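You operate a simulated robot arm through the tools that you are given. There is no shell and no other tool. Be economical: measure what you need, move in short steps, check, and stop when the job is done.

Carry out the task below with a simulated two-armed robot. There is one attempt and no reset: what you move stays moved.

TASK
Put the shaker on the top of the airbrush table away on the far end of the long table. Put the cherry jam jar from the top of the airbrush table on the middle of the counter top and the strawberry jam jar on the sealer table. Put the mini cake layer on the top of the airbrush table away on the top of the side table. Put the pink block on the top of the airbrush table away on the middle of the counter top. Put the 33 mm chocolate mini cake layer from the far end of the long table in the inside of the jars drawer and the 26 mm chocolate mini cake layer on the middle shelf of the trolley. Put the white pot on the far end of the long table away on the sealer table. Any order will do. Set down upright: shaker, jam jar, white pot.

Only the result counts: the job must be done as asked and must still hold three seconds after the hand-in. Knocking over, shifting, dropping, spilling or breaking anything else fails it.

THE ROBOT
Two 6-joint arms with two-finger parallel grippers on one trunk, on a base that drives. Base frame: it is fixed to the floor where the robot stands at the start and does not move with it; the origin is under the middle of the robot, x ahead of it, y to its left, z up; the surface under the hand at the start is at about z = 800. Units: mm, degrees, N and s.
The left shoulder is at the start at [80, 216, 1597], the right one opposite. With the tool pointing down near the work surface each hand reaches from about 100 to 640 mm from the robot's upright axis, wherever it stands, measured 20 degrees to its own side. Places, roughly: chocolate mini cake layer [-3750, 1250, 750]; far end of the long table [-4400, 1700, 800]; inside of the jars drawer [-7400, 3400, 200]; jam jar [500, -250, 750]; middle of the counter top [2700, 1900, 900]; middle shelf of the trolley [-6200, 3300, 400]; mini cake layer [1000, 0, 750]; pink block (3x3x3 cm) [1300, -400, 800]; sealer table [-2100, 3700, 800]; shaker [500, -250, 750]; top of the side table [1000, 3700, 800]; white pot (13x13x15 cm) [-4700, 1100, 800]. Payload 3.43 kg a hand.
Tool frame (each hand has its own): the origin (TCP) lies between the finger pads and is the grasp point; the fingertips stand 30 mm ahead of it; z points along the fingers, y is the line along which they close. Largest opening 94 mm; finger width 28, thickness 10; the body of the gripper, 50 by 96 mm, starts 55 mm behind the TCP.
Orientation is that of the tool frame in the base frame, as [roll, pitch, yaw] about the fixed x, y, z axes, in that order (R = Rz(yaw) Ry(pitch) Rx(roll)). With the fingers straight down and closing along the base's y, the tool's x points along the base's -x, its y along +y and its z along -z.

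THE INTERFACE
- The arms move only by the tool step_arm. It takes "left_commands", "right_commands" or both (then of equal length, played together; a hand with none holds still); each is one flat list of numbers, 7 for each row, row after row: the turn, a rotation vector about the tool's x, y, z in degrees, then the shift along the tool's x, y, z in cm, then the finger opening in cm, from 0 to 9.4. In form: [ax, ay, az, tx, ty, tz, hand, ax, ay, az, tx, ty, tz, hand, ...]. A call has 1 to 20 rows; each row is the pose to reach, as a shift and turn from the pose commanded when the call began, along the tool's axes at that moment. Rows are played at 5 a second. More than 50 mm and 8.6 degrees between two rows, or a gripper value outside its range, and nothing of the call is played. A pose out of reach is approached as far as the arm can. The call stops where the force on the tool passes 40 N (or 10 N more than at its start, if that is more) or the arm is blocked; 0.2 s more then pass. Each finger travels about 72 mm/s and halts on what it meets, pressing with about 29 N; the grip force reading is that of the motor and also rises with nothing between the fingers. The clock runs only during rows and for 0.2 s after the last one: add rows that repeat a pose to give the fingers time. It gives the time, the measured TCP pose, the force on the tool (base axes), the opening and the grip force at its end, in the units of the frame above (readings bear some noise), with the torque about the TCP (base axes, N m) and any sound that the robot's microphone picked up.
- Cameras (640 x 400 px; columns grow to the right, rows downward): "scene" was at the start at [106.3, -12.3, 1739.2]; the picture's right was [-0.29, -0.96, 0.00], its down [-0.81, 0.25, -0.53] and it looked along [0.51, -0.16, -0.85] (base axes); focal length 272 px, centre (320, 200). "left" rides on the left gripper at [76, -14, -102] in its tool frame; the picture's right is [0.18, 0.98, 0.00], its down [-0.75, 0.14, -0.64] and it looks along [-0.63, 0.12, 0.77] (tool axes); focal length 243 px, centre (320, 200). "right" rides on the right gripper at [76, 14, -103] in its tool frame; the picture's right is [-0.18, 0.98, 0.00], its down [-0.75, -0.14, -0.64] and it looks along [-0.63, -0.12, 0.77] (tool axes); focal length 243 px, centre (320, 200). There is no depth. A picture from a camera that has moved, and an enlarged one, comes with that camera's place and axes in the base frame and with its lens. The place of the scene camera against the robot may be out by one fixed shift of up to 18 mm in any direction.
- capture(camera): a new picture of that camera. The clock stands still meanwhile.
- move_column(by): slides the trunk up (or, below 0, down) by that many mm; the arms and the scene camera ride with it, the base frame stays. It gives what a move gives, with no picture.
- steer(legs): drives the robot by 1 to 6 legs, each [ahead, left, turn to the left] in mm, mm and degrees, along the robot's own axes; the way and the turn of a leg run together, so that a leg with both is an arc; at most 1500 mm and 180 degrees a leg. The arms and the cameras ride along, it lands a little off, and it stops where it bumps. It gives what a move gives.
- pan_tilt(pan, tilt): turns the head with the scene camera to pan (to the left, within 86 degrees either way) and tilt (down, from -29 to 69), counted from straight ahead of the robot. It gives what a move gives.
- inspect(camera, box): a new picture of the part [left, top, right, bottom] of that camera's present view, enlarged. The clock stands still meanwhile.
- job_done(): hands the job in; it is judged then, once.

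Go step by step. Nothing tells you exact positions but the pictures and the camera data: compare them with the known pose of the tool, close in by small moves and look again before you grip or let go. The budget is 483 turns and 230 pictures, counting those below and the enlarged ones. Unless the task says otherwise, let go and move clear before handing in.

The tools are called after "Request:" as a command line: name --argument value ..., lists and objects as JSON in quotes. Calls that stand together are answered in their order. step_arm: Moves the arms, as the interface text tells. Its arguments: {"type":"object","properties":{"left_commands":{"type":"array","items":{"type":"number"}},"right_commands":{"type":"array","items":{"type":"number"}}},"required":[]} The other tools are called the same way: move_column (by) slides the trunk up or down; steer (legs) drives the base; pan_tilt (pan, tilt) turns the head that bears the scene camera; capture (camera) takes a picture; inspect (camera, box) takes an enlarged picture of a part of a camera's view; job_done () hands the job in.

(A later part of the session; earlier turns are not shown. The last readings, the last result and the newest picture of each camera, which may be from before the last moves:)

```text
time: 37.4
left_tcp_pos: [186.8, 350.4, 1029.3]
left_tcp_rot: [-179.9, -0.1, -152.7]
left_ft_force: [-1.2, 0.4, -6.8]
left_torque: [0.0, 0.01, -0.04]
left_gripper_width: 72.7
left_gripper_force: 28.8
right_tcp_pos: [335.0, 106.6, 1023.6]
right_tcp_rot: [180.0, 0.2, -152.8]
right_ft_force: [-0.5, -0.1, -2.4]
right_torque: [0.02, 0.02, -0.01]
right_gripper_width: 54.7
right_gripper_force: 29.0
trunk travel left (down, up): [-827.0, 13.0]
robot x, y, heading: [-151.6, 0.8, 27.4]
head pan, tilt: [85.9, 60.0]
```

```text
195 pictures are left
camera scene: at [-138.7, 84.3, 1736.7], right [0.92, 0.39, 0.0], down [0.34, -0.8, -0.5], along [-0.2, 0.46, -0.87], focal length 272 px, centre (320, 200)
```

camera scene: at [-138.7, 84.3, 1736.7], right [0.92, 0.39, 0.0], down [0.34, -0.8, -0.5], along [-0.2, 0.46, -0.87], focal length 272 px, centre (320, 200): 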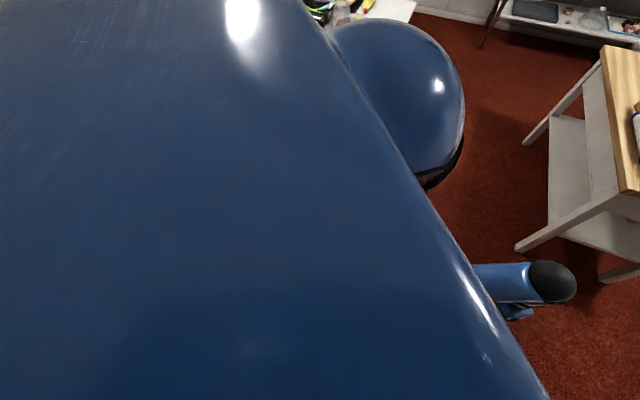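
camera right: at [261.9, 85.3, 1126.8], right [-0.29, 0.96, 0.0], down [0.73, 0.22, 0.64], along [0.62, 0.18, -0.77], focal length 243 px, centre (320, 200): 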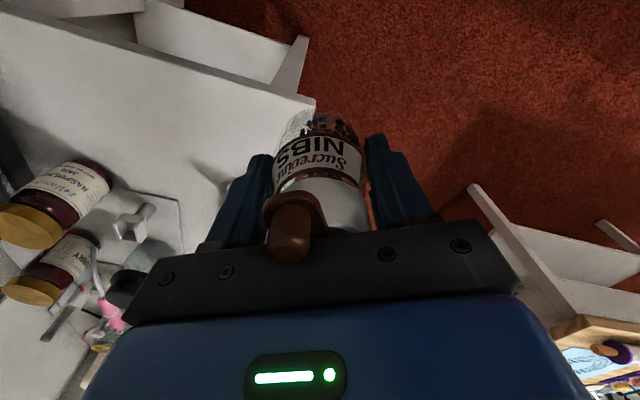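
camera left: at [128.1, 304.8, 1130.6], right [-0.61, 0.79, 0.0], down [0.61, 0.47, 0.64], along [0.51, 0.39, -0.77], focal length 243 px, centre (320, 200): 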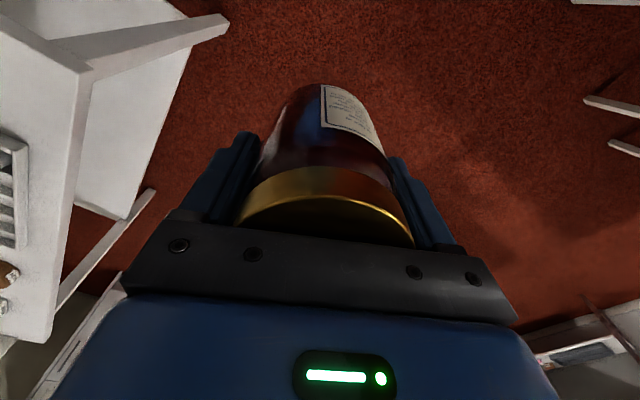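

The wall on the right is close; the rear corner must have touched it. I'll shift away from the wall, then finish the turn.

Request:
steer --legs '[[110, 230, 0], [0, 0, 63]]'

Request:
pan_tilt --pan 40 --tilt 45

Request:
capture --camera "scene"

```text
time: 41.1
left_tcp_pos: [-145.1, 744.5, 1028.4]
left_tcp_rot: [179.8, -0.3, -110.1]
left_ft_force: [0.0, 0.0, -6.7]
left_torque: [0.0, 0.02, -0.02]
left_gripper_width: 72.7
left_gripper_force: 29.2
right_tcp_pos: [128.9, 666.7, 1024.2]
right_tcp_rot: [179.9, 0.0, -110.1]
right_ft_force: [0.2, -0.7, -2.3]
right_torque: [0.0, 0.02, 0.01]
right_gripper_width: 54.7
right_gripper_force: 29.0
trunk travel left (down, up): [-827.0, 13.0]
robot x, y, heading: [-155.8, 258.2, 70.2]
head pan, tilt: [85.9, 60.0]
stopped in leg 2: the robot was blocked; the commanded pose is now the measured one
```

```text
time: 42.3
left_tcp_pos: [-146.5, 747.3, 1029.6]
left_tcp_rot: [-180.0, -0.3, -110.1]
left_ft_force: [0.2, -0.6, -7.0]
left_torque: [0.01, 0.02, 0.01]
left_gripper_width: 72.9
left_gripper_force: 29.0
right_tcp_pos: [127.0, 667.3, 1024.9]
right_tcp_rot: [-179.9, 0.0, -110.1]
right_ft_force: [-0.7, 0.7, -1.3]
right_torque: [-0.02, 0.01, 0.0]
right_gripper_width: 54.8
right_gripper_force: 29.2
trunk travel left (down, up): [-827.0, 13.0]
robot x, y, heading: [-158.8, 258.5, 69.9]
head pan, tilt: [40.0, 45.0]
```

```text
194 pictures are left
camera scene: at [-165.4, 373.3, 1756.1], right [0.94, 0.34, 0.0], down [0.24, -0.67, -0.71], along [-0.24, 0.66, -0.71], focal length 272 px, centre (320, 200)
```

scene: 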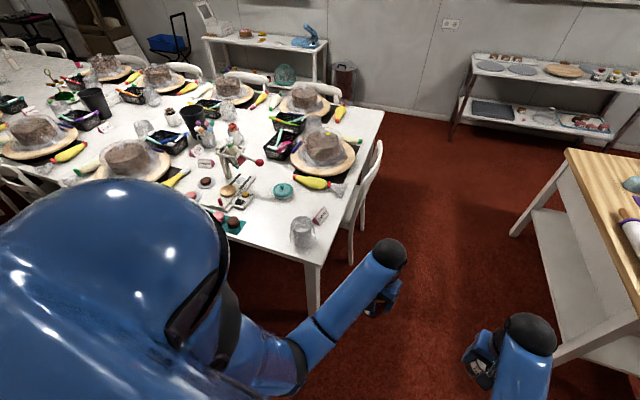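

Still tight behind. The corridor between the long table and island is ahead; I'll drive diagonally into it, then finish the turn.

Request:
steer --legs '[[426, -171, 0], [0, 0, 20]]'

Request:
pan_tilt --pan 20 --tilt 40

Request:
capture --camera "scene"

```text
time: 45.5
left_tcp_pos: [126.0, 1081.9, 1028.0]
left_tcp_rot: [179.9, -0.3, -106.3]
left_ft_force: [0.0, -0.8, -6.4]
left_torque: [-0.02, -0.01, -0.01]
left_gripper_width: 72.8
left_gripper_force: 29.1
right_tcp_pos: [405.6, 1021.3, 1023.4]
right_tcp_rot: [179.9, -0.1, -106.3]
right_ft_force: [0.1, 0.8, -3.1]
right_torque: [0.0, 0.02, -0.02]
right_gripper_width: 54.9
right_gripper_force: 28.8
trunk travel left (down, up): [-827.0, 13.0]
robot x, y, heading: [142.4, 598.7, 73.7]
head pan, tilt: [40.0, 45.0]
stopped in leg 2: the robot was blocked; the commanded pose is now the measured one
```

```text
time: 46.3
left_tcp_pos: [123.7, 1082.4, 1028.3]
left_tcp_rot: [-179.9, -0.3, -106.2]
left_ft_force: [0.8, -0.3, -6.8]
left_torque: [-0.01, -0.04, -0.02]
left_gripper_width: 73.0
left_gripper_force: 29.0
right_tcp_pos: [403.2, 1022.0, 1024.0]
right_tcp_rot: [-180.0, 0.0, -106.2]
right_ft_force: [0.3, 0.0, -1.2]
right_torque: [-0.02, -0.01, -0.02]
right_gripper_width: 54.4
right_gripper_force: 28.5
trunk travel left (down, up): [-827.0, 13.0]
robot x, y, heading: [144.3, 593.2, 73.8]
head pan, tilt: [20.0, 40.0]
```

```text
193 pictures are left
camera scene: at [158.6, 719.4, 1763.4], right [1.0, 0.07, 0.0], down [0.04, -0.64, -0.77], along [-0.05, 0.76, -0.64], focal length 272 px, centre (320, 200)
```

scene: 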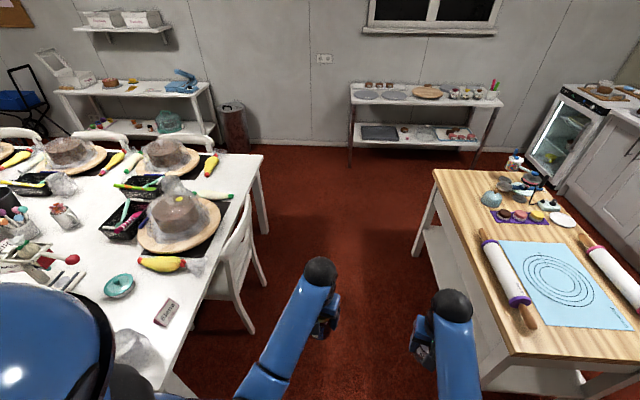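

Blocked again, possibly the base against the airbrush table's corner. I'll check right-rear before moving.

Request:
pan_tilt --pan -86 --tilt 60

Request:
capture --camera "scene"

Request:
pan_tilt --pan 80 --tilt 40

Request:
capture --camera "scene"

```text
time: 48.2
left_tcp_pos: [123.0, 1083.8, 1028.2]
left_tcp_rot: [-180.0, -0.2, -106.2]
left_ft_force: [0.0, 0.6, -6.8]
left_torque: [0.0, -0.01, 0.03]
left_gripper_width: 72.9
left_gripper_force: 28.6
right_tcp_pos: [403.6, 1021.8, 1024.2]
right_tcp_rot: [-179.8, -0.1, -106.2]
right_ft_force: [-0.6, 0.1, -1.1]
right_torque: [-0.01, 0.01, 0.01]
right_gripper_width: 54.9
right_gripper_force: 28.8
trunk travel left (down, up): [-827.0, 13.0]
robot x, y, heading: [147.1, 600.0, 73.9]
head pan, tilt: [-85.9, 60.0]
```

```text
192 pictures are left
camera scene: at [230.1, 621.1, 1736.8], right [-0.21, -0.98, 0.0], down [-0.85, 0.18, -0.5], along [0.49, -0.1, -0.87], focal length 272 px, centre (320, 200)
```

scene: 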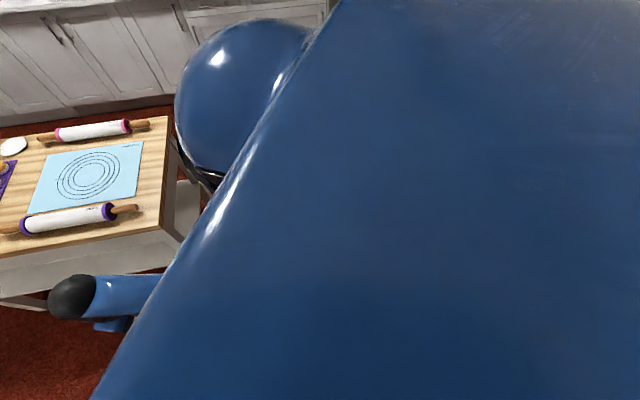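

```text
time: 50.7
left_tcp_pos: [123.4, 1082.4, 1027.6]
left_tcp_rot: [179.9, -0.2, -106.3]
left_ft_force: [0.1, 0.3, -6.8]
left_torque: [-0.01, 0.04, 0.03]
left_gripper_width: 73.0
left_gripper_force: 28.4
right_tcp_pos: [403.2, 1021.6, 1024.2]
right_tcp_rot: [-179.9, 0.0, -106.2]
right_ft_force: [0.3, -0.2, -2.3]
right_torque: [0.04, -0.01, -0.01]
right_gripper_width: 54.9
right_gripper_force: 28.8
trunk travel left (down, up): [-827.0, 13.0]
robot x, y, heading: [145.1, 595.9, 74.0]
head pan, tilt: [80.0, 40.0]
```

```text
191 pictures are left
camera scene: at [88.5, 672.5, 1763.5], right [0.44, 0.9, 0.0], down [0.58, -0.28, -0.77], along [-0.69, 0.34, -0.64], focal length 272 px, centre (320, 200)
```

scene: 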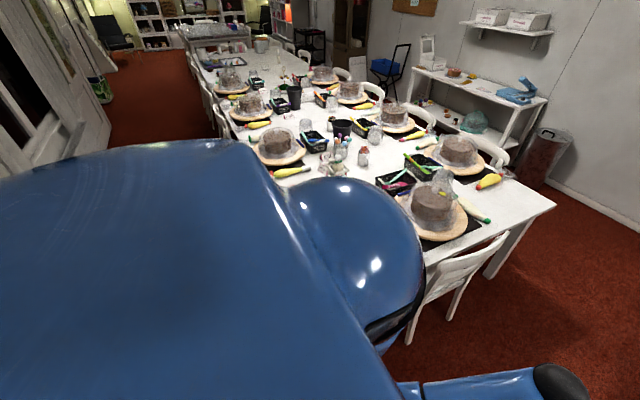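

Request:
steer --legs '[[300, -20, 0], [0, 0, 16]]'

Request:
pan_tilt --pan 0 --tilt 50

Request:
capture --camera "scene"

```text
time: 53.2
left_tcp_pos: [202.7, 1354.4, 1026.9]
left_tcp_rot: [179.9, -0.4, -103.6]
left_ft_force: [0.3, -0.7, -6.5]
left_torque: [-0.02, -0.01, 0.01]
left_gripper_width: 73.1
left_gripper_force: 28.9
right_tcp_pos: [485.6, 1307.4, 1023.3]
right_tcp_rot: [-179.9, -0.2, -103.5]
right_ft_force: [0.7, 0.1, -3.0]
right_torque: [0.03, 0.02, 0.0]
right_gripper_width: 54.8
right_gripper_force: 29.0
trunk travel left (down, up): [-827.0, 13.0]
robot x, y, heading: [246.4, 868.0, 76.6]
head pan, tilt: [80.0, 40.0]
stopped in leg 2: the robot was blocked; the commanded pose is now the measured one
```

```text
time: 54.7
left_tcp_pos: [202.3, 1354.6, 1027.8]
left_tcp_rot: [179.9, -0.3, -103.5]
left_ft_force: [-0.8, 0.1, -7.2]
left_torque: [0.0, -0.01, 0.0]
left_gripper_width: 72.9
left_gripper_force: 28.8
right_tcp_pos: [483.8, 1307.5, 1022.8]
right_tcp_rot: [-179.9, 0.0, -103.5]
right_ft_force: [0.1, 0.1, -1.8]
right_torque: [0.0, 0.0, 0.0]
right_gripper_width: 54.5
right_gripper_force: 29.3
trunk travel left (down, up): [-827.0, 13.0]
robot x, y, heading: [245.0, 870.0, 76.3]
head pan, tilt: [0.0, 50.0]
```

```text
190 pictures are left
camera scene: at [281.5, 984.0, 1749.3], right [0.97, -0.23, 0.0], down [-0.18, -0.75, -0.64], along [0.15, 0.62, -0.77], focal length 272 px, centre (320, 200)
```

scene: 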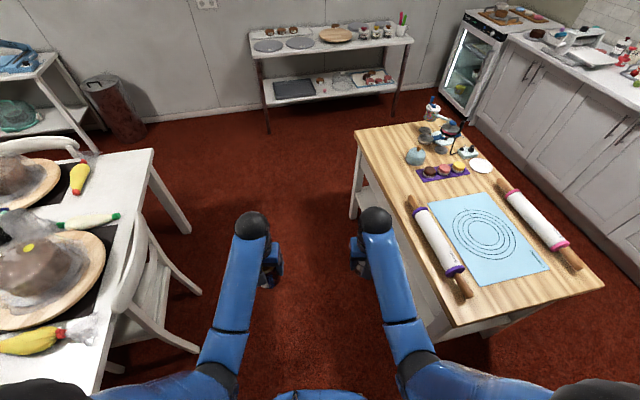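

Trying the rotation again to understand the block.

Request:
steer --legs '[[0, 0, 14]]'

```text
time: 55.6
left_tcp_pos: [167.8, 1350.4, 1028.0]
left_tcp_rot: [179.8, -0.6, -99.3]
left_ft_force: [0.3, -0.3, -6.4]
left_torque: [0.02, 0.03, 0.02]
left_gripper_width: 72.8
left_gripper_force: 29.2
right_tcp_pos: [454.2, 1323.0, 1022.3]
right_tcp_rot: [-179.8, 0.0, -99.4]
right_ft_force: [-0.2, 0.6, -1.5]
right_torque: [-0.02, -0.01, 0.0]
right_gripper_width: 54.4
right_gripper_force: 28.8
trunk travel left (down, up): [-827.0, 13.0]
robot x, y, heading: [248.2, 870.6, 80.7]
head pan, tilt: [0.0, 50.0]
stopped in leg 1: the robot was blocked; the commanded pose is now the measured one
```

It turned 4° more, then stalled. I want to be sure nothing is being pushed; looking right and back.

Request:
pan_tilt --pan -86 --tilt 40

Request:
capture --camera "scene"

```text
time: 57.2
left_tcp_pos: [166.0, 1351.0, 1027.5]
left_tcp_rot: [179.9, -0.4, -99.4]
left_ft_force: [0.4, -0.3, -7.3]
left_torque: [-0.02, -0.01, -0.01]
left_gripper_width: 72.9
left_gripper_force: 29.0
right_tcp_pos: [450.5, 1322.3, 1023.6]
right_tcp_rot: [-179.8, -0.1, -99.4]
right_ft_force: [-0.3, 0.5, -1.9]
right_torque: [-0.02, 0.01, 0.0]
right_gripper_width: 54.5
right_gripper_force: 29.1
trunk travel left (down, up): [-827.0, 13.0]
robot x, y, heading: [243.4, 870.3, 80.8]
head pan, tilt: [-85.9, 40.0]
```

```text
189 pictures are left
camera scene: at [345.9, 902.3, 1763.5], right [-0.09, -1.0, 0.0], down [-0.64, 0.06, -0.77], along [0.76, -0.07, -0.64], focal length 272 px, centre (320, 200)
```

scene: 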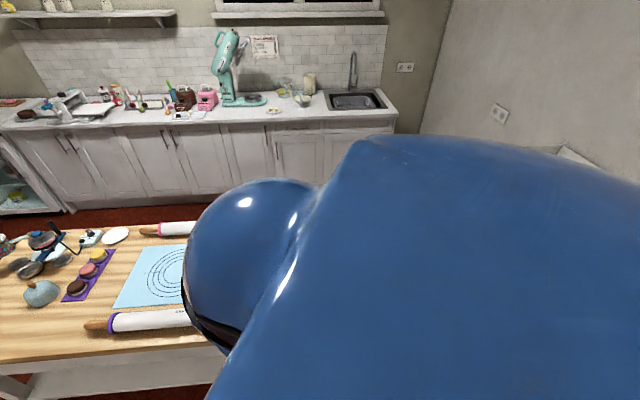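

Request:
steer --legs '[[200, 0, 10]]'

Request:
pan_tilt --pan 86 --tilt 50

Request:
capture --camera "scene"

```text
time: 58.2
left_tcp_pos: [153.1, 1375.5, 1030.1]
left_tcp_rot: [179.9, 0.0, -97.2]
left_ft_force: [-0.8, -2.0, -5.8]
left_torque: [0.11, 0.02, -0.02]
left_gripper_width: 72.7
left_gripper_force: 29.1
right_tcp_pos: [439.9, 1358.7, 1028.6]
right_tcp_rot: [-179.7, 0.3, -97.3]
right_ft_force: [-0.3, -0.8, -0.8]
right_torque: [0.06, 0.0, -0.02]
right_gripper_width: 54.5
right_gripper_force: 29.0
trunk travel left (down, up): [-827.0, 13.0]
robot x, y, heading: [257.2, 908.1, 83.0]
head pan, tilt: [-85.9, 40.0]
stopped in leg 1: the robot was blocked; the commanded pose is now the measured one
```

```text
time: 60.8
left_tcp_pos: [155.7, 1387.4, 1027.3]
left_tcp_rot: [179.9, -0.4, -97.1]
left_ft_force: [0.4, -0.1, -6.6]
left_torque: [-0.01, 0.01, 0.0]
left_gripper_width: 73.1
left_gripper_force: 28.7
right_tcp_pos: [439.6, 1369.5, 1023.0]
right_tcp_rot: [-179.8, -0.2, -97.2]
right_ft_force: [-0.5, 0.6, -1.0]
right_torque: [-0.04, 0.02, 0.0]
right_gripper_width: 54.8
right_gripper_force: 29.0
trunk travel left (down, up): [-827.0, 13.0]
robot x, y, heading: [251.6, 909.8, 83.1]
head pan, tilt: [85.9, 50.0]
```

```text
188 pictures are left
camera scene: at [190.7, 965.6, 1749.3], right [0.19, 0.98, 0.0], down [0.75, -0.15, -0.64], along [-0.63, 0.12, -0.77], focal length 272 px, centre (320, 200)
```

scene: 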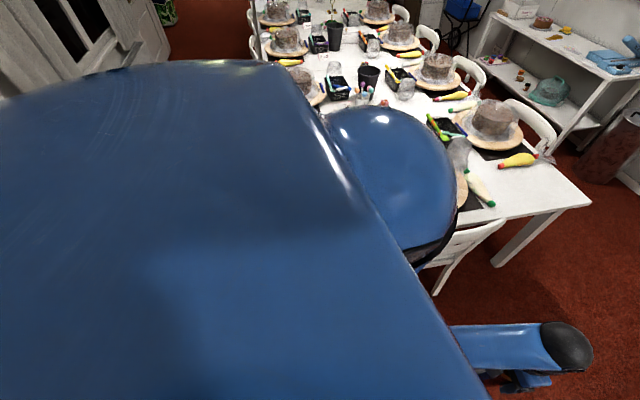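

Progress is slight. Testing a small strafe left and another small turn to learn where contact is.

Request:
steer --legs '[[0, 60, 0]]'

Request:
steer --legs '[[0, 0, 7]]'

```text
time: 61.7
left_tcp_pos: [108.2, 1393.2, 1028.2]
left_tcp_rot: [179.3, -0.5, -97.4]
left_ft_force: [1.3, 0.0, -5.6]
left_torque: [-0.02, 0.07, 0.02]
left_gripper_width: 73.0
left_gripper_force: 29.1
right_tcp_pos: [392.9, 1375.3, 1022.3]
right_tcp_rot: [179.6, -0.3, -97.3]
right_ft_force: [0.9, 0.3, -2.4]
right_torque: [-0.02, 0.1, -0.02]
right_gripper_width: 54.8
right_gripper_force: 29.1
trunk travel left (down, up): [-827.0, 13.0]
robot x, y, heading: [193.2, 921.6, 82.7]
head pan, tilt: [85.9, 50.0]
```

```text
time: 62.5
left_tcp_pos: [87.0, 1388.8, 1025.1]
left_tcp_rot: [179.7, -0.9, -95.3]
left_ft_force: [1.3, -0.8, -6.6]
left_torque: [0.01, 0.01, -0.02]
left_gripper_width: 72.8
left_gripper_force: 29.2
right_tcp_pos: [372.4, 1383.6, 1022.5]
right_tcp_rot: [-179.9, -0.2, -95.4]
right_ft_force: [0.6, 0.3, -1.7]
right_torque: [-0.03, 0.03, 0.0]
right_gripper_width: 54.8
right_gripper_force: 29.4
trunk travel left (down, up): [-827.0, 13.0]
robot x, y, heading: [197.6, 920.0, 84.8]
head pan, tilt: [85.9, 50.0]
stopped in leg 1: the robot was blocked; the commanded pose is now the measured one
```

Request:
steer --legs '[[120, 0, 0]]'

Request:
steer --legs '[[0, 0, 6]]'

```text
time: 63.8
left_tcp_pos: [93.2, 1501.8, 1028.7]
left_tcp_rot: [179.9, -0.5, -95.4]
left_ft_force: [0.2, -0.1, -7.6]
left_torque: [0.03, -0.02, -0.01]
left_gripper_width: 72.8
left_gripper_force: 29.2
right_tcp_pos: [379.1, 1493.3, 1023.8]
right_tcp_rot: [-179.7, 0.0, -95.4]
right_ft_force: [-0.6, 0.2, -1.7]
right_torque: [0.05, -0.01, 0.01]
right_gripper_width: 54.5
right_gripper_force: 29.2
trunk travel left (down, up): [-827.0, 13.0]
robot x, y, heading: [205.7, 1034.3, 85.0]
head pan, tilt: [85.9, 50.0]
```

```text
time: 64.7
left_tcp_pos: [56.5, 1497.2, 1024.7]
left_tcp_rot: [179.8, -1.2, -90.7]
left_ft_force: [-0.2, 0.2, -7.0]
left_torque: [0.0, 0.0, 0.03]
left_gripper_width: 73.3
left_gripper_force: 29.3
right_tcp_pos: [343.8, 1515.2, 1020.2]
right_tcp_rot: [-179.8, -0.5, -90.7]
right_ft_force: [1.0, 0.4, -2.5]
right_torque: [0.0, 0.02, -0.02]
right_gripper_width: 54.3
right_gripper_force: 29.3
trunk travel left (down, up): [-827.0, 13.0]
robot x, y, heading: [208.8, 1033.7, 89.4]
head pan, tilt: [85.9, 50.0]
stopped in leg 1: the robot was blocked; the commanded pose is now the measured one
```

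Now at heading 89°. Driving forward along the corridor.

Request:
steer --legs '[[900, 0, 0]]'

Request:
pan_tilt --pan 60 --tilt 40

Request:
capture --camera "scene"

```text
time: 67.2
left_tcp_pos: [65.7, 1828.1, 1040.9]
left_tcp_rot: [179.8, 1.1, -91.4]
left_ft_force: [-0.3, -2.2, -6.5]
left_torque: [0.07, 0.01, 0.01]
left_gripper_width: 73.0
left_gripper_force: 29.0
right_tcp_pos: [352.0, 1842.0, 1039.3]
right_tcp_rot: [-179.7, 1.8, -91.4]
right_ft_force: [0.0, -1.0, -1.1]
right_torque: [0.07, -0.01, 0.0]
right_gripper_width: 54.6
right_gripper_force: 28.8
trunk travel left (down, up): [-827.0, 13.0]
robot x, y, heading: [210.7, 1406.2, 88.5]
head pan, tilt: [85.9, 50.0]
stopped in leg 1: the robot was blocked; the commanded pose is now the measured one
```

```text
time: 68.1
left_tcp_pos: [65.4, 1850.4, 1031.5]
left_tcp_rot: [179.9, 0.0, -91.5]
left_ft_force: [1.3, -0.8, -5.8]
left_torque: [0.02, 0.02, 0.02]
left_gripper_width: 72.7
left_gripper_force: 28.4
right_tcp_pos: [352.4, 1865.0, 1029.6]
right_tcp_rot: [-179.8, 0.6, -91.5]
right_ft_force: [0.0, -0.4, -2.2]
right_torque: [0.02, -0.02, 0.03]
right_gripper_width: 54.8
right_gripper_force: 28.4
trunk travel left (down, up): [-827.0, 13.0]
robot x, y, heading: [212.8, 1407.8, 88.7]
head pan, tilt: [60.0, 40.0]
```

```text
187 pictures are left
camera scene: at [149.6, 1487.0, 1763.7], right [0.52, 0.85, 0.0], down [0.55, -0.33, -0.77], along [-0.66, 0.4, -0.64], focal length 272 px, centre (320, 200)
```

scene: 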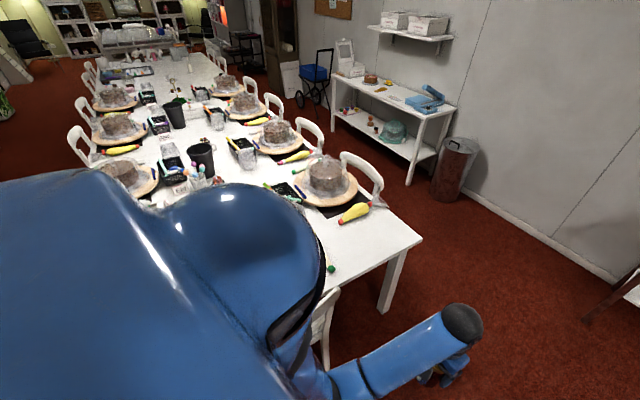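

Request:
pan_tilt --pan -60 --tilt 55

Request:
capture --camera "scene"

Request:
pan_tilt --pan 20 --tilt 69

Request:
capture --camera "scene"

```text
time: 70.1
left_tcp_pos: [65.0, 1855.0, 1030.8]
left_tcp_rot: [179.9, -0.1, -91.5]
left_ft_force: [0.4, -0.2, -6.6]
left_torque: [0.04, -0.01, -0.01]
left_gripper_width: 73.1
left_gripper_force: 29.9
right_tcp_pos: [352.6, 1867.8, 1029.4]
right_tcp_rot: [-179.7, 0.5, -91.5]
right_ft_force: [0.0, -1.1, -1.3]
right_torque: [0.04, 0.0, 0.01]
right_gripper_width: 54.7
right_gripper_force: 28.5
trunk travel left (down, up): [-827.0, 13.0]
robot x, y, heading: [208.8, 1409.5, 88.9]
head pan, tilt: [-60.0, 55.0]
```

```text
186 pictures are left
camera scene: at [285.6, 1482.9, 1742.8], right [0.48, -0.88, 0.0], down [-0.72, -0.39, -0.57], along [0.5, 0.28, -0.82], focal length 272 px, centre (320, 200)
```

scene: 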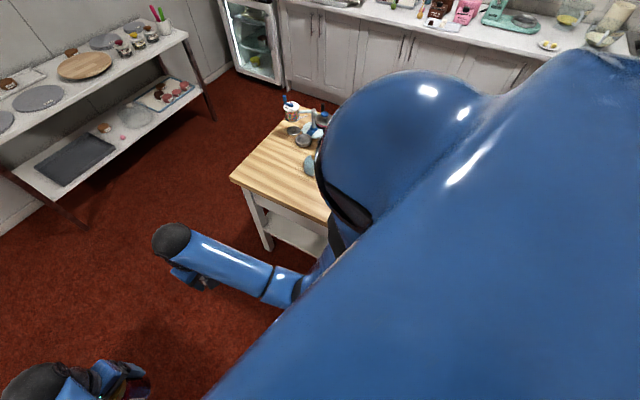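

```text
time: 71.7
left_tcp_pos: [67.1, 1856.0, 1030.8]
left_tcp_rot: [179.9, -0.1, -91.6]
left_ft_force: [0.5, 1.1, -6.8]
left_torque: [0.01, -0.01, -0.04]
left_gripper_width: 72.9
left_gripper_force: 29.3
right_tcp_pos: [352.7, 1869.8, 1028.2]
right_tcp_rot: [-179.8, 0.5, -91.5]
right_ft_force: [-0.6, -0.1, -1.7]
right_torque: [-0.04, 0.02, -0.02]
right_gripper_width: 54.4
right_gripper_force: 28.8
trunk travel left (down, up): [-827.0, 13.0]
robot x, y, heading: [210.0, 1411.8, 88.8]
head pan, tilt: [20.0, 68.8]
```

```text
185 pictures are left
camera scene: at [204.5, 1502.0, 1727.3], right [0.95, 0.32, 0.0], down [0.3, -0.88, -0.36], along [-0.12, 0.34, -0.93], focal length 272 px, centre (320, 200)
```

scene: 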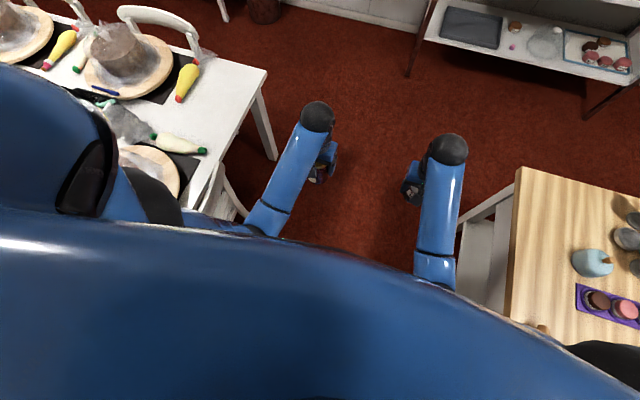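

Something stopped the base, likely the chair at the table's end. I'll back off a little, then swivel the left wrist to look at the floor to the left.

Request:
steer --legs '[[-80, 0, 0]]'

Request:
step_arm --left_commands '[0, 0, -8, 0, 0, 0, 4, 0, 0, -16, 0, 0, 0, 4, 0, 0, -24, 0, 0, 0, 4, 0, 0, -32, 0, 0, 0, 4, 0, 0, -40, 0, 0, 0, 4, 0, 0, -48, 0, 0, 0, 4, 0, 0, -56, 0, 0, 0, 4, 0, 0, -64, 0, 0, 0, 4, 0, 0, -72, 0, 0, 0, 4, 0, 0, -80, 0, 0, 0, 4, 0, 0, -88, 0, 0, 0, 4, 0, 0, -96, 0, 0, 0, 4, 0, 0, -104, 0, 0, 0, 4, 0, 0, -112, 0, 0, 0, 4, 0, 0, -120, 0, 0, 0, 4]'

Request:
capture --camera "left"

```text
time: 72.6
left_tcp_pos: [64.8, 1822.8, 1024.5]
left_tcp_rot: [179.9, -0.8, -91.5]
left_ft_force: [1.1, 1.6, -7.7]
left_torque: [-0.01, 0.03, 0.03]
left_gripper_width: 72.9
left_gripper_force: 28.6
right_tcp_pos: [351.9, 1835.9, 1022.7]
right_tcp_rot: [-179.8, -0.2, -91.6]
right_ft_force: [0.2, 0.9, -1.9]
right_torque: [-0.04, -0.01, 0.0]
right_gripper_width: 54.6
right_gripper_force: 28.7
trunk travel left (down, up): [-827.0, 13.0]
robot x, y, heading: [209.7, 1367.8, 88.8]
head pan, tilt: [20.0, 68.8]
stopped in leg 1: the robot was blocked; the commanded pose is now the measured one
```

```text
time: 75.8
left_tcp_pos: [64.8, 1810.1, 1029.1]
left_tcp_rot: [-180.0, 0.1, 28.7]
left_ft_force: [0.8, -0.7, -7.5]
left_torque: [0.0, -0.01, -0.03]
left_gripper_width: 72.8
left_gripper_force: 29.3
right_tcp_pos: [351.9, 1822.7, 1028.8]
right_tcp_rot: [-179.7, 0.6, -91.5]
right_ft_force: [0.5, 0.5, -2.1]
right_torque: [-0.04, 0.02, 0.03]
right_gripper_width: 54.8
right_gripper_force: 28.8
trunk travel left (down, up): [-827.0, 13.0]
robot x, y, heading: [210.7, 1365.4, 88.7]
head pan, tilt: [20.0, 68.8]
```

```text
184 pictures are left
camera left: at [126.3, 1859.6, 1131.0], right [0.63, -0.77, 0.0], down [-0.59, -0.48, 0.64], along [-0.5, -0.41, -0.76], focal length 243 px, centre (320, 200)
```

left: 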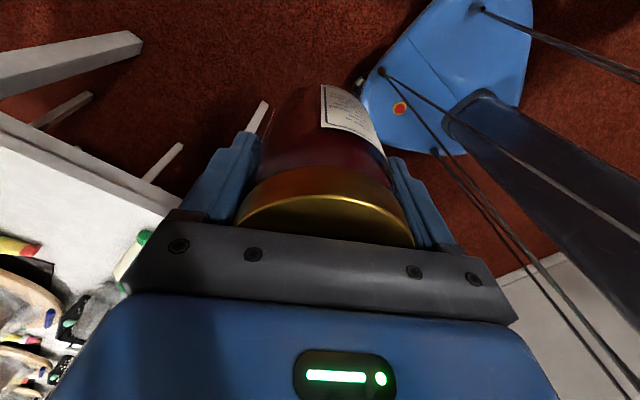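

The base itself is narrow and the chair is clear of it, so nothing seems pushed. I'll proceed with short legs and see.

Request:
steer --legs '[[100, 0, 0], [100, 0, 0], [100, 0, 0], [100, 0, 0]]'

```text
time: 76.8
left_tcp_pos: [64.6, 1841.5, 1035.0]
left_tcp_rot: [-179.5, 0.0, 28.6]
left_ft_force: [-0.3, -1.1, -5.1]
left_torque: [0.07, 0.01, 0.0]
left_gripper_width: 72.6
left_gripper_force: 28.8
right_tcp_pos: [352.0, 1855.8, 1033.8]
right_tcp_rot: [-179.7, 1.0, -91.4]
right_ft_force: [0.0, -1.1, -2.1]
right_torque: [0.11, -0.01, -0.02]
right_gripper_width: 54.6
right_gripper_force: 29.5
trunk travel left (down, up): [-827.0, 13.0]
robot x, y, heading: [210.2, 1409.4, 89.0]
head pan, tilt: [20.0, 68.8]
stopped in leg 1: the robot was blocked; the commanded pose is now the measured one
```

It stopped at the same spot again, so there is a real contact. Enlarging the base view.

Request:
capture --camera "left"

Request:
step_arm --right_commands '[0, 0, 8, 0, 0, 0, 2, 0, 0, 16, 0, 0, 0, 2, 0, 0, 24, 0, 0, 0, 2, 0, 0, 32, 0, 0, 0, 2, 0, 0, 40, 0, 0, 0, 2, 0, 0, 48, 0, 0, 0, 2, 0, 0, 56, 0, 0, 0, 2, 0, 0, 64, 0, 0, 0, 2, 0, 0, 72, 0, 0, 0, 2, 0, 0, 80, 0, 0, 0, 2, 0, 0, 88, 0, 0, 0, 2, 0, 0, 96, 0, 0, 0, 2, 0, 0, 104, 0, 0, 0, 2, 0, 0, 112, 0, 0, 0, 2, 0, 0, 120, 0, 0, 0, 2]'

Request:
capture --camera "right"

```text
183 pictures are left
camera left: at [126.2, 1889.8, 1136.3], right [0.63, -0.77, -0.01], down [-0.59, -0.49, 0.64], along [-0.5, -0.4, -0.77], focal length 243 px, centre (320, 200)
```

left: 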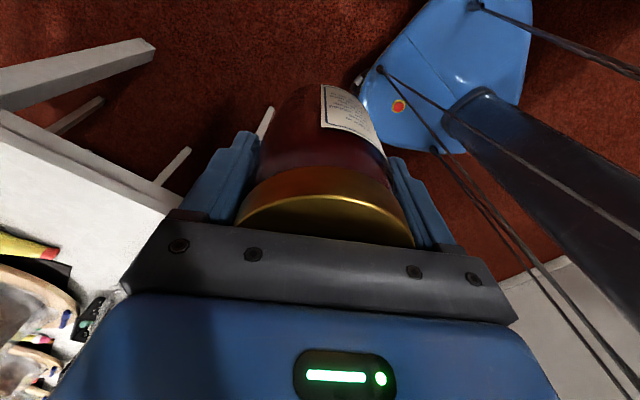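

```text
time: 80.0
left_tcp_pos: [65.6, 1854.0, 1029.9]
left_tcp_rot: [180.0, 0.3, 28.5]
left_ft_force: [-0.4, -0.2, -6.7]
left_torque: [-0.01, 0.0, 0.0]
left_gripper_width: 72.8
left_gripper_force: 29.4
right_tcp_pos: [351.1, 1871.3, 1027.7]
right_tcp_rot: [179.6, 0.1, 148.5]
right_ft_force: [-0.9, 0.5, -2.3]
right_torque: [0.02, 0.04, -0.02]
right_gripper_width: 54.7
right_gripper_force: 29.2
trunk travel left (down, up): [-827.0, 13.0]
robot x, y, heading: [214.2, 1411.4, 89.0]
head pan, tilt: [20.0, 68.8]
```

```text
182 pictures are left
camera right: at [294.1, 1921.7, 1131.0], right [0.67, 0.74, 0.01], down [0.56, -0.52, 0.64], along [0.48, -0.43, -0.77], focal length 243 px, centre (320, 200)
```

right: 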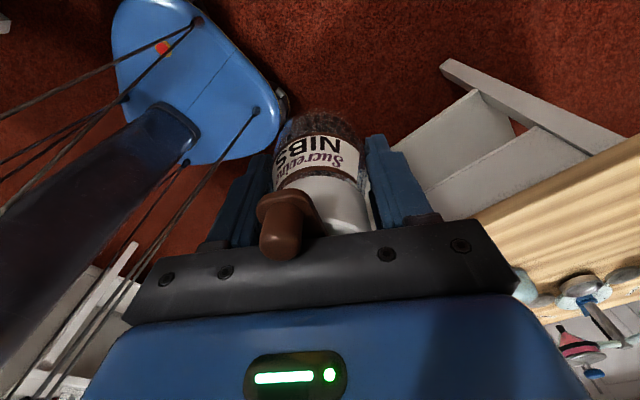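

The body tilts when stopped, as if something catches high up. Looking up and around at head level.

Request:
pan_tilt --pan 0 --tilt -29

Request:
capture --camera "scene"

Request:
pan_tilt --pan 86 --tilt 0

Request:
capture --camera "scene"

```text
time: 81.7
left_tcp_pos: [66.0, 1856.3, 1028.8]
left_tcp_rot: [179.9, 0.3, 28.6]
left_ft_force: [0.1, -1.2, -7.0]
left_torque: [0.02, -0.03, 0.0]
left_gripper_width: 72.7
left_gripper_force: 28.6
right_tcp_pos: [351.2, 1870.3, 1028.2]
right_tcp_rot: [179.5, 0.0, 148.6]
right_ft_force: [0.6, -0.2, -2.2]
right_torque: [-0.01, 0.0, -0.03]
right_gripper_width: 54.4
right_gripper_force: 28.4
trunk travel left (down, up): [-827.0, 13.0]
robot x, y, heading: [212.4, 1411.8, 88.8]
head pan, tilt: [0.0, -28.6]
```

```text
181 pictures are left
camera scene: at [223.6, 1517.6, 1867.2], right [1.0, -0.02, 0.0], down [0.01, 0.48, -0.88], along [0.02, 0.88, 0.48], focal length 272 px, centre (320, 200)
```

scene: 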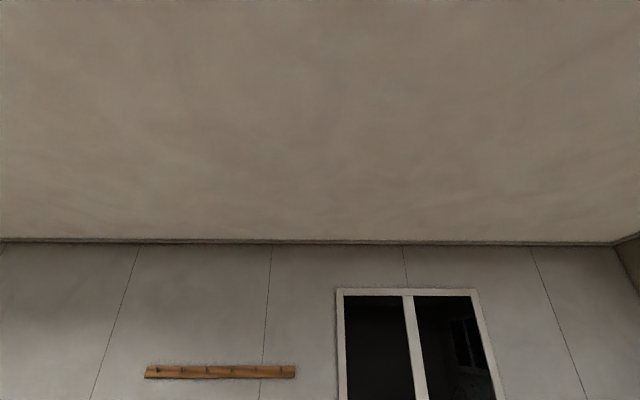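

```text
time: 83.3
left_tcp_pos: [65.0, 1855.8, 1029.5]
left_tcp_rot: [179.9, 0.2, 28.6]
left_ft_force: [-0.2, -0.1, -6.8]
left_torque: [-0.01, 0.04, 0.03]
left_gripper_width: 72.9
left_gripper_force: 28.9
right_tcp_pos: [351.2, 1871.1, 1029.0]
right_tcp_rot: [179.5, 0.0, 148.6]
right_ft_force: [0.4, 0.5, -2.2]
right_torque: [0.04, -0.02, -0.02]
right_gripper_width: 54.5
right_gripper_force: 28.5
trunk travel left (down, up): [-827.0, 13.0]
robot x, y, heading: [209.5, 1412.3, 88.8]
head pan, tilt: [85.9, 0.0]
```

```text
180 pictures are left
camera scene: at [132.6, 1458.7, 1827.2], right [0.09, 1.0, 0.0], down [0.0, 0.0, -1.0], along [-1.0, 0.09, 0.0], focal length 272 px, centre (320, 200)
```

scene: 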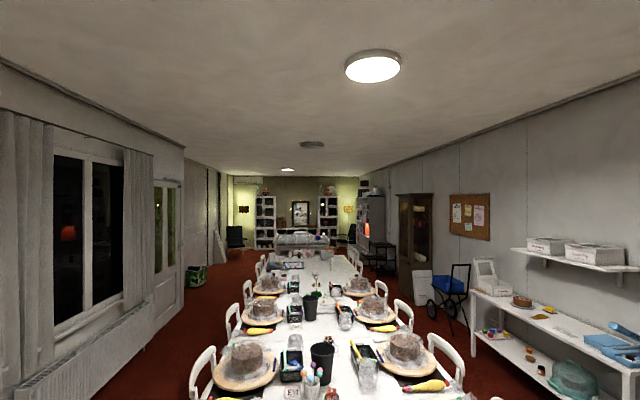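

Nothing overhead. Trying again ahead with a longer single leg.

Request:
steer --legs '[[400, 0, 0]]'

```text
time: 85.8
left_tcp_pos: [76.1, 2257.4, 1031.0]
left_tcp_rot: [180.0, 0.3, 28.3]
left_ft_force: [-0.4, -0.6, -6.4]
left_torque: [0.0, 0.0, 0.0]
left_gripper_width: 72.9
left_gripper_force: 28.9
right_tcp_pos: [361.8, 2271.7, 1029.9]
right_tcp_rot: [179.4, 0.1, 148.4]
right_ft_force: [0.7, 0.6, -2.5]
right_torque: [0.01, 0.02, 0.0]
right_gripper_width: 54.3
right_gripper_force: 28.5
trunk travel left (down, up): [-827.0, 13.0]
robot x, y, heading: [219.2, 1815.1, 88.7]
head pan, tilt: [85.9, 0.0]
```

That worked, so the stops look dynamic rather than obstacles. Restoring the wrists, then driving on to y≈2900.

Request:
step_arm --left_commands '[0, 0, 8, 0, 0, 0, 4, 0, 0, 16, 0, 0, 0, 4, 0, 0, 24, 0, 0, 0, 4, 0, 0, 32, 0, 0, 0, 4, 0, 0, 40, 0, 0, 0, 4, 0, 0, 48, 0, 0, 0, 4, 0, 0, 56, 0, 0, 0, 4, 0, 0, 64, 0, 0, 0, 4, 0, 0, 72, 0, 0, 0, 4, 0, 0, 80, 0, 0, 0, 4, 0, 0, 88, 0, 0, 0, 4, 0, 0, 96, 0, 0, 0, 4, 0, 0, 104, 0, 0, 0, 4, 0, 0, 112, 0, 0, 0, 4, 0, 0, 120, 0, 0, 0, 4]' --right_commands '[0, 0, -8, 0, 0, 0, 2, 0, 0, -16, 0, 0, 0, 2, 0, 0, -24, 0, 0, 0, 2, 0, 0, -32, 0, 0, 0, 2, 0, 0, -40, 0, 0, 0, 2, 0, 0, -48, 0, 0, 0, 2, 0, 0, -56, 0, 0, 0, 2, 0, 0, -64, 0, 0, 0, 2, 0, 0, -72, 0, 0, 0, 2, 0, 0, -80, 0, 0, 0, 2, 0, 0, -88, 0, 0, 0, 2, 0, 0, -96, 0, 0, 0, 2, 0, 0, -104, 0, 0, 0, 2, 0, 0, -112, 0, 0, 0, 2, 0, 0, -120, 0, 0, 0, 2]'

Request:
steer --legs '[[1000, 0, 0]]'

Request:
pan_tilt --pan 60 --tilt 35

Request:
capture --camera "scene"

```text
time: 89.0
left_tcp_pos: [75.3, 2258.9, 1030.1]
left_tcp_rot: [179.8, -0.3, -91.7]
left_ft_force: [-0.2, -0.8, -7.4]
left_torque: [0.0, 0.0, 0.02]
left_gripper_width: 73.1
left_gripper_force: 29.0
right_tcp_pos: [361.9, 2273.2, 1028.5]
right_tcp_rot: [-179.7, 0.4, -91.5]
right_ft_force: [-0.9, 0.5, -2.4]
right_torque: [-0.01, 0.02, 0.0]
right_gripper_width: 54.3
right_gripper_force: 28.3
trunk travel left (down, up): [-827.0, 13.0]
robot x, y, heading: [219.4, 1815.0, 88.4]
head pan, tilt: [85.9, 0.0]
```

```text
time: 91.8
left_tcp_pos: [85.3, 2658.9, 1046.7]
left_tcp_rot: [179.8, 1.9, -91.7]
left_ft_force: [1.0, -1.9, -5.3]
left_torque: [0.06, -0.04, -0.04]
left_gripper_width: 72.8
left_gripper_force: 29.3
right_tcp_pos: [372.1, 2674.4, 1045.7]
right_tcp_rot: [-179.7, 2.7, -91.7]
right_ft_force: [0.2, -1.4, -2.9]
right_torque: [0.12, -0.01, -0.01]
right_gripper_width: 54.3
right_gripper_force: 29.4
trunk travel left (down, up): [-827.0, 13.0]
robot x, y, heading: [229.6, 2253.4, 88.5]
head pan, tilt: [85.9, 0.0]
stopped in leg 1: the robot was blocked; the commanded pose is now the measured one
```

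```text
time: 92.9
left_tcp_pos: [86.7, 2691.7, 1034.6]
left_tcp_rot: [179.8, 0.3, -91.7]
left_ft_force: [-0.3, 0.5, -7.2]
left_torque: [-0.07, 0.0, -0.04]
left_gripper_width: 72.7
left_gripper_force: 28.6
right_tcp_pos: [374.7, 2705.4, 1032.3]
right_tcp_rot: [-179.7, 1.0, -91.7]
right_ft_force: [0.9, -0.3, -2.1]
right_torque: [-0.05, 0.01, 0.0]
right_gripper_width: 54.1
right_gripper_force: 29.1
trunk travel left (down, up): [-827.0, 13.0]
robot x, y, heading: [228.6, 2255.6, 88.2]
head pan, tilt: [60.0, 35.0]
```

```text
179 pictures are left
camera scene: at [167.3, 2350.0, 1770.7], right [0.52, 0.85, 0.0], down [0.49, -0.3, -0.82], along [-0.7, 0.42, -0.58], focal length 272 px, centre (320, 200)
```

scene: 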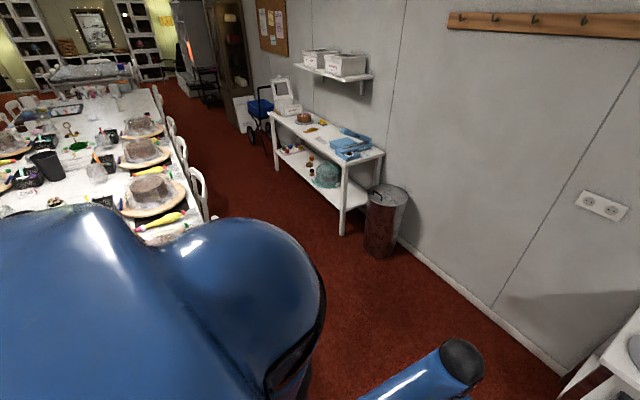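

Long legs trigger the stop; 400 mm legs pass. Continuing with shorter legs.

Request:
steer --legs '[[300, 0, 0], [300, 0, 0]]'

Request:
steer --legs '[[0, 350, 0], [0, 350, 0], [0, 350, 0], [0, 350, 0]]'

```text
time: 95.9
left_tcp_pos: [96.7, 3117.8, 1040.2]
left_tcp_rot: [179.8, 1.2, -91.5]
left_ft_force: [-1.0, -2.6, -5.9]
left_torque: [0.02, -0.02, -0.01]
left_gripper_width: 73.0
left_gripper_force: 29.5
right_tcp_pos: [382.9, 3133.6, 1039.0]
right_tcp_rot: [-179.7, 2.0, -91.5]
right_ft_force: [-0.9, -1.2, -0.6]
right_torque: [0.08, -0.02, 0.0]
right_gripper_width: 53.9
right_gripper_force: 29.0
trunk travel left (down, up): [-827.0, 13.0]
robot x, y, heading: [241.2, 2705.7, 88.6]
head pan, tilt: [60.0, 35.0]
stopped in leg 2: the robot was blocked; the commanded pose is now the measured one
```

```text
time: 101.2
left_tcp_pos: [-778.9, 3142.7, 1038.6]
left_tcp_rot: [178.9, 0.3, -90.6]
left_ft_force: [2.2, 0.9, -6.7]
left_torque: [0.01, 0.07, 0.01]
left_gripper_width: 72.6
left_gripper_force: 29.2
right_tcp_pos: [-490.3, 3163.5, 1033.0]
right_tcp_rot: [179.5, 1.3, -90.5]
right_ft_force: [1.8, -0.6, -2.1]
right_torque: [0.01, 0.03, 0.0]
right_gripper_width: 54.1
right_gripper_force: 28.7
trunk travel left (down, up): [-827.0, 13.0]
robot x, y, heading: [-638.4, 2719.5, 89.6]
head pan, tilt: [60.0, 35.0]
stopped in leg 3: the robot was blocked; the commanded pose is now the measured one
```

Request:
steer --legs '[[200, 0, 0]]'

Request:
steer --legs '[[0, 350, 0], [0, 350, 0], [0, 350, 0], [0, 350, 0]]'

Request:
pan_tilt --pan 20 --tilt 45

Request:
capture --camera "scene"

```text
time: 102.8
left_tcp_pos: [-793.5, 3341.1, 1035.5]
left_tcp_rot: [179.9, 0.7, -90.6]
left_ft_force: [0.5, -0.5, -6.5]
left_torque: [-0.03, -0.02, -0.01]
left_gripper_width: 72.6
left_gripper_force: 29.0
right_tcp_pos: [-504.2, 3362.5, 1035.9]
right_tcp_rot: [-179.6, 1.5, -90.6]
right_ft_force: [0.1, -0.3, -2.0]
right_torque: [0.07, -0.01, -0.03]
right_gripper_width: 54.1
right_gripper_force: 29.0
trunk travel left (down, up): [-827.0, 13.0]
robot x, y, heading: [-633.5, 2919.5, 89.7]
head pan, tilt: [60.0, 35.0]
```

```text
time: 110.7
left_tcp_pos: [-2172.1, 3365.2, 1035.0]
left_tcp_rot: [179.8, 0.5, -91.0]
left_ft_force: [0.9, -0.5, -6.3]
left_torque: [0.0, 0.02, 0.01]
left_gripper_width: 72.9
left_gripper_force: 29.0
right_tcp_pos: [-1885.4, 3383.0, 1034.2]
right_tcp_rot: [-179.8, 1.3, -91.1]
right_ft_force: [0.4, -0.3, -2.0]
right_torque: [-0.01, 0.01, -0.01]
right_gripper_width: 54.3
right_gripper_force: 29.0
trunk travel left (down, up): [-827.0, 13.0]
robot x, y, heading: [-2026.0, 2939.3, 89.0]
head pan, tilt: [60.0, 35.0]
```

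```text
time: 111.7
left_tcp_pos: [-2175.0, 3365.4, 1034.4]
left_tcp_rot: [179.8, 0.4, -91.2]
left_ft_force: [-0.7, 0.0, -6.7]
left_torque: [-0.01, 0.01, 0.0]
left_gripper_width: 72.6
left_gripper_force: 29.0
right_tcp_pos: [-1887.1, 3384.6, 1034.6]
right_tcp_rot: [-179.7, 1.2, -91.1]
right_ft_force: [-0.1, 0.1, -1.8]
right_torque: [-0.04, 0.01, -0.01]
right_gripper_width: 54.2
right_gripper_force: 29.0
trunk travel left (down, up): [-827.0, 13.0]
robot x, y, heading: [-2025.1, 2944.5, 89.2]
head pan, tilt: [20.0, 45.0]
```

```text
178 pictures are left
camera scene: at [-2041.3, 3058.5, 1756.2], right [0.94, 0.33, 0.0], down [0.23, -0.67, -0.71], along [-0.23, 0.67, -0.71], focal length 272 px, centre (320, 200)
```

scene: 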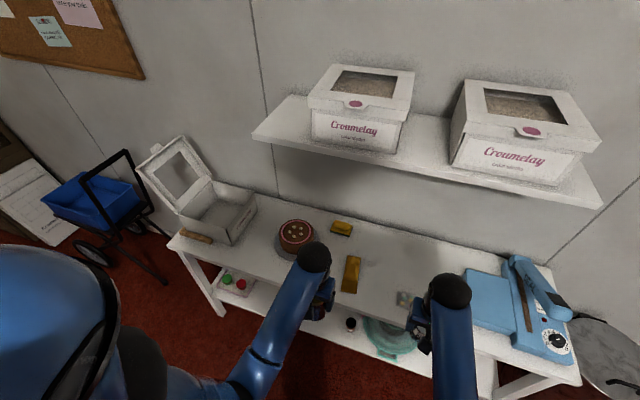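

At the sealer table. Checking the free surface with the left wrist camera.

Request:
capture --camera "left"

Request:
capture --camera "right"

```text
177 pictures are left
camera left: at [-2160.5, 3289.4, 1135.8], right [-0.99, -0.17, 0.0], down [-0.13, 0.75, 0.65], along [-0.11, 0.64, -0.76], focal length 243 px, centre (320, 200)
```

left: 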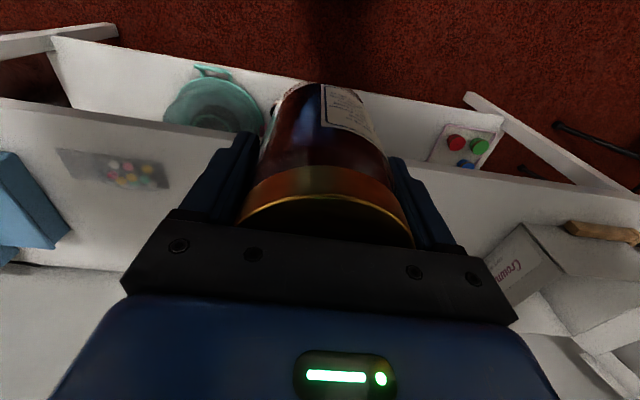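

```text
176 pictures are left
camera right: at [-1902.8, 3306.7, 1135.2], right [-0.98, 0.2, 0.0], down [0.15, 0.74, 0.66], along [0.13, 0.65, -0.75], focal length 243 px, centre (320, 200)
```

right: 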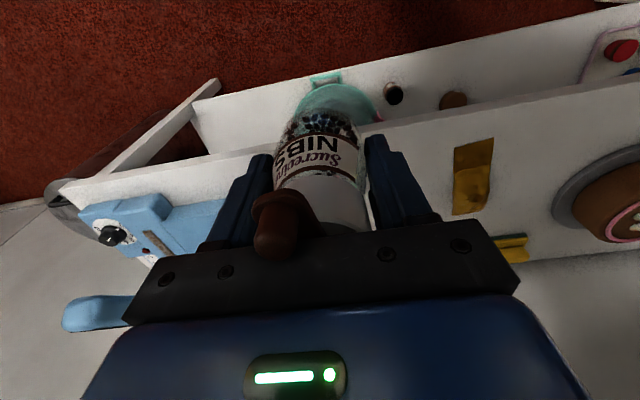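

Free spot for the jar at about (-2215, 3525), left of the gold bars and in front of the cake. Driving 100 forward, then moving the left hand there.

Request:
steer --legs '[[100, 0, 0]]'

Request:
step_arm --left_commands '[0, 0, 0, -0.5, 0.5, 0, 4, 0, 0, 0, -1.5, 1.2, 0, 4, 0, 0, 0, -2.5, 2, 0, 4, 0, 0, 0, -3.5, 2.8, 1, 4, 0, 0, 0, -4.5, 3.4, 2, 4, 0, 0, 0, -5.2, 3.8, 3.5, 4, 0, 0, 0, -5.7, 4, 5, 4, 0, 0, 0, -6, 4, 6.5, 4, 0, 0, 0, -6, 4, 8, 4, 0, 0, 0, -6, 4, 9.5, 4, 0, 0, 0, -6, 4, 10.5, 4, 0, 0, 0, -6, 4, 11, 4]'

Request:
capture --camera "left"

Request:
capture --camera "right"

```text
time: 112.9
left_tcp_pos: [-2172.6, 3458.7, 1038.4]
left_tcp_rot: [179.8, 0.9, -91.0]
left_ft_force: [0.0, -0.8, -6.1]
left_torque: [0.03, 0.02, 0.02]
left_gripper_width: 72.9
left_gripper_force: 29.0
right_tcp_pos: [-1886.8, 3478.8, 1036.9]
right_tcp_rot: [-179.7, 1.6, -91.0]
right_ft_force: [-0.1, -0.9, -2.7]
right_torque: [0.02, 0.0, 0.03]
right_gripper_width: 54.3
right_gripper_force: 29.7
trunk travel left (down, up): [-827.0, 13.0]
robot x, y, heading: [-2020.0, 3040.6, 89.1]
head pan, tilt: [20.0, 45.0]
```

```text
time: 115.5
left_tcp_pos: [-2212.0, 3525.5, 924.3]
left_tcp_rot: [179.8, 0.4, -91.1]
left_ft_force: [0.0, 0.3, -6.3]
left_torque: [0.03, 0.03, 0.0]
left_gripper_width: 72.6
left_gripper_force: 29.6
right_tcp_pos: [-1885.7, 3484.5, 1034.8]
right_tcp_rot: [-179.6, 1.1, -91.0]
right_ft_force: [-0.4, 0.5, -1.7]
right_torque: [-0.03, 0.02, 0.02]
right_gripper_width: 53.9
right_gripper_force: 29.1
trunk travel left (down, up): [-827.0, 13.0]
robot x, y, heading: [-2021.2, 3040.9, 89.2]
head pan, tilt: [20.0, 45.0]
```

```text
175 pictures are left
camera left: at [-2197.9, 3449.9, 1026.0], right [-0.99, -0.17, 0.0], down [-0.13, 0.75, 0.65], along [-0.11, 0.64, -0.76], focal length 243 px, centre (320, 200)
```

left: 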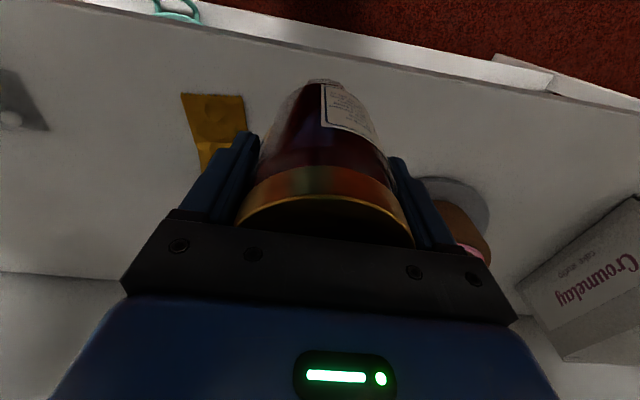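

```text
174 pictures are left
camera right: at [-1901.1, 3406.2, 1135.1], right [-0.98, 0.2, 0.0], down [0.15, 0.74, 0.66], along [0.13, 0.64, -0.75], focal length 243 px, centre (320, 200)
```

right: 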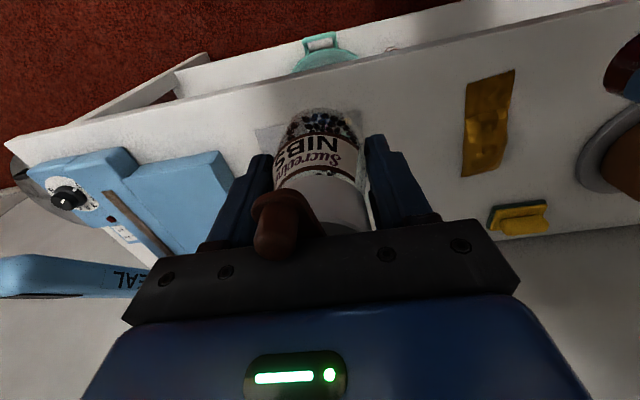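

The table's front edge is nearer than thought, so I'll set the jar about 40 mm deeper (y≈3565). Lowering gently.

Request:
step_arm --left_commands '[0, 0, 0, -1, 0, 0, 4, 0, 0, 0, -2, 0, 0, 4, 0, 0, 0, -3, 0, 0.5, 4, 0, 0, 0, -4, 0, 1.2, 4, 0, 0, 0, -4, 0, 2.2, 4, 0, 0, 0, -4, 0, 3.2, 4, 0, 0, 0, -4, 0, 4, 4, 0, 0, 0, -4, 0, 4, 4]'

Request:
capture --camera "left"

```text
time: 117.3
left_tcp_pos: [-2211.0, 3566.9, 884.3]
left_tcp_rot: [179.9, 0.2, -91.0]
left_ft_force: [0.0, -0.2, -6.3]
left_torque: [0.02, 0.04, -0.01]
left_gripper_width: 72.8
left_gripper_force: 28.9
right_tcp_pos: [-1885.8, 3483.8, 1034.0]
right_tcp_rot: [-179.6, 1.2, -91.0]
right_ft_force: [0.9, -0.7, -2.0]
right_torque: [-0.01, 0.01, -0.01]
right_gripper_width: 54.2
right_gripper_force: 29.2
trunk travel left (down, up): [-827.0, 13.0]
robot x, y, heading: [-2025.2, 3035.3, 89.3]
head pan, tilt: [20.0, 45.0]
```

```text
173 pictures are left
camera left: at [-2196.8, 3491.1, 986.1], right [-0.99, -0.17, 0.0], down [-0.13, 0.75, 0.65], along [-0.11, 0.64, -0.76], focal length 243 px, centre (320, 200)
```

left: 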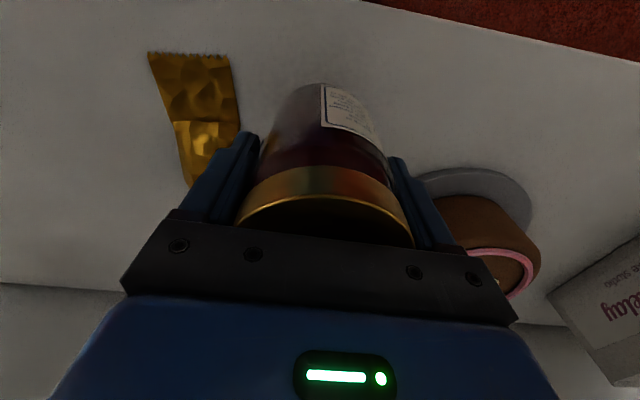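

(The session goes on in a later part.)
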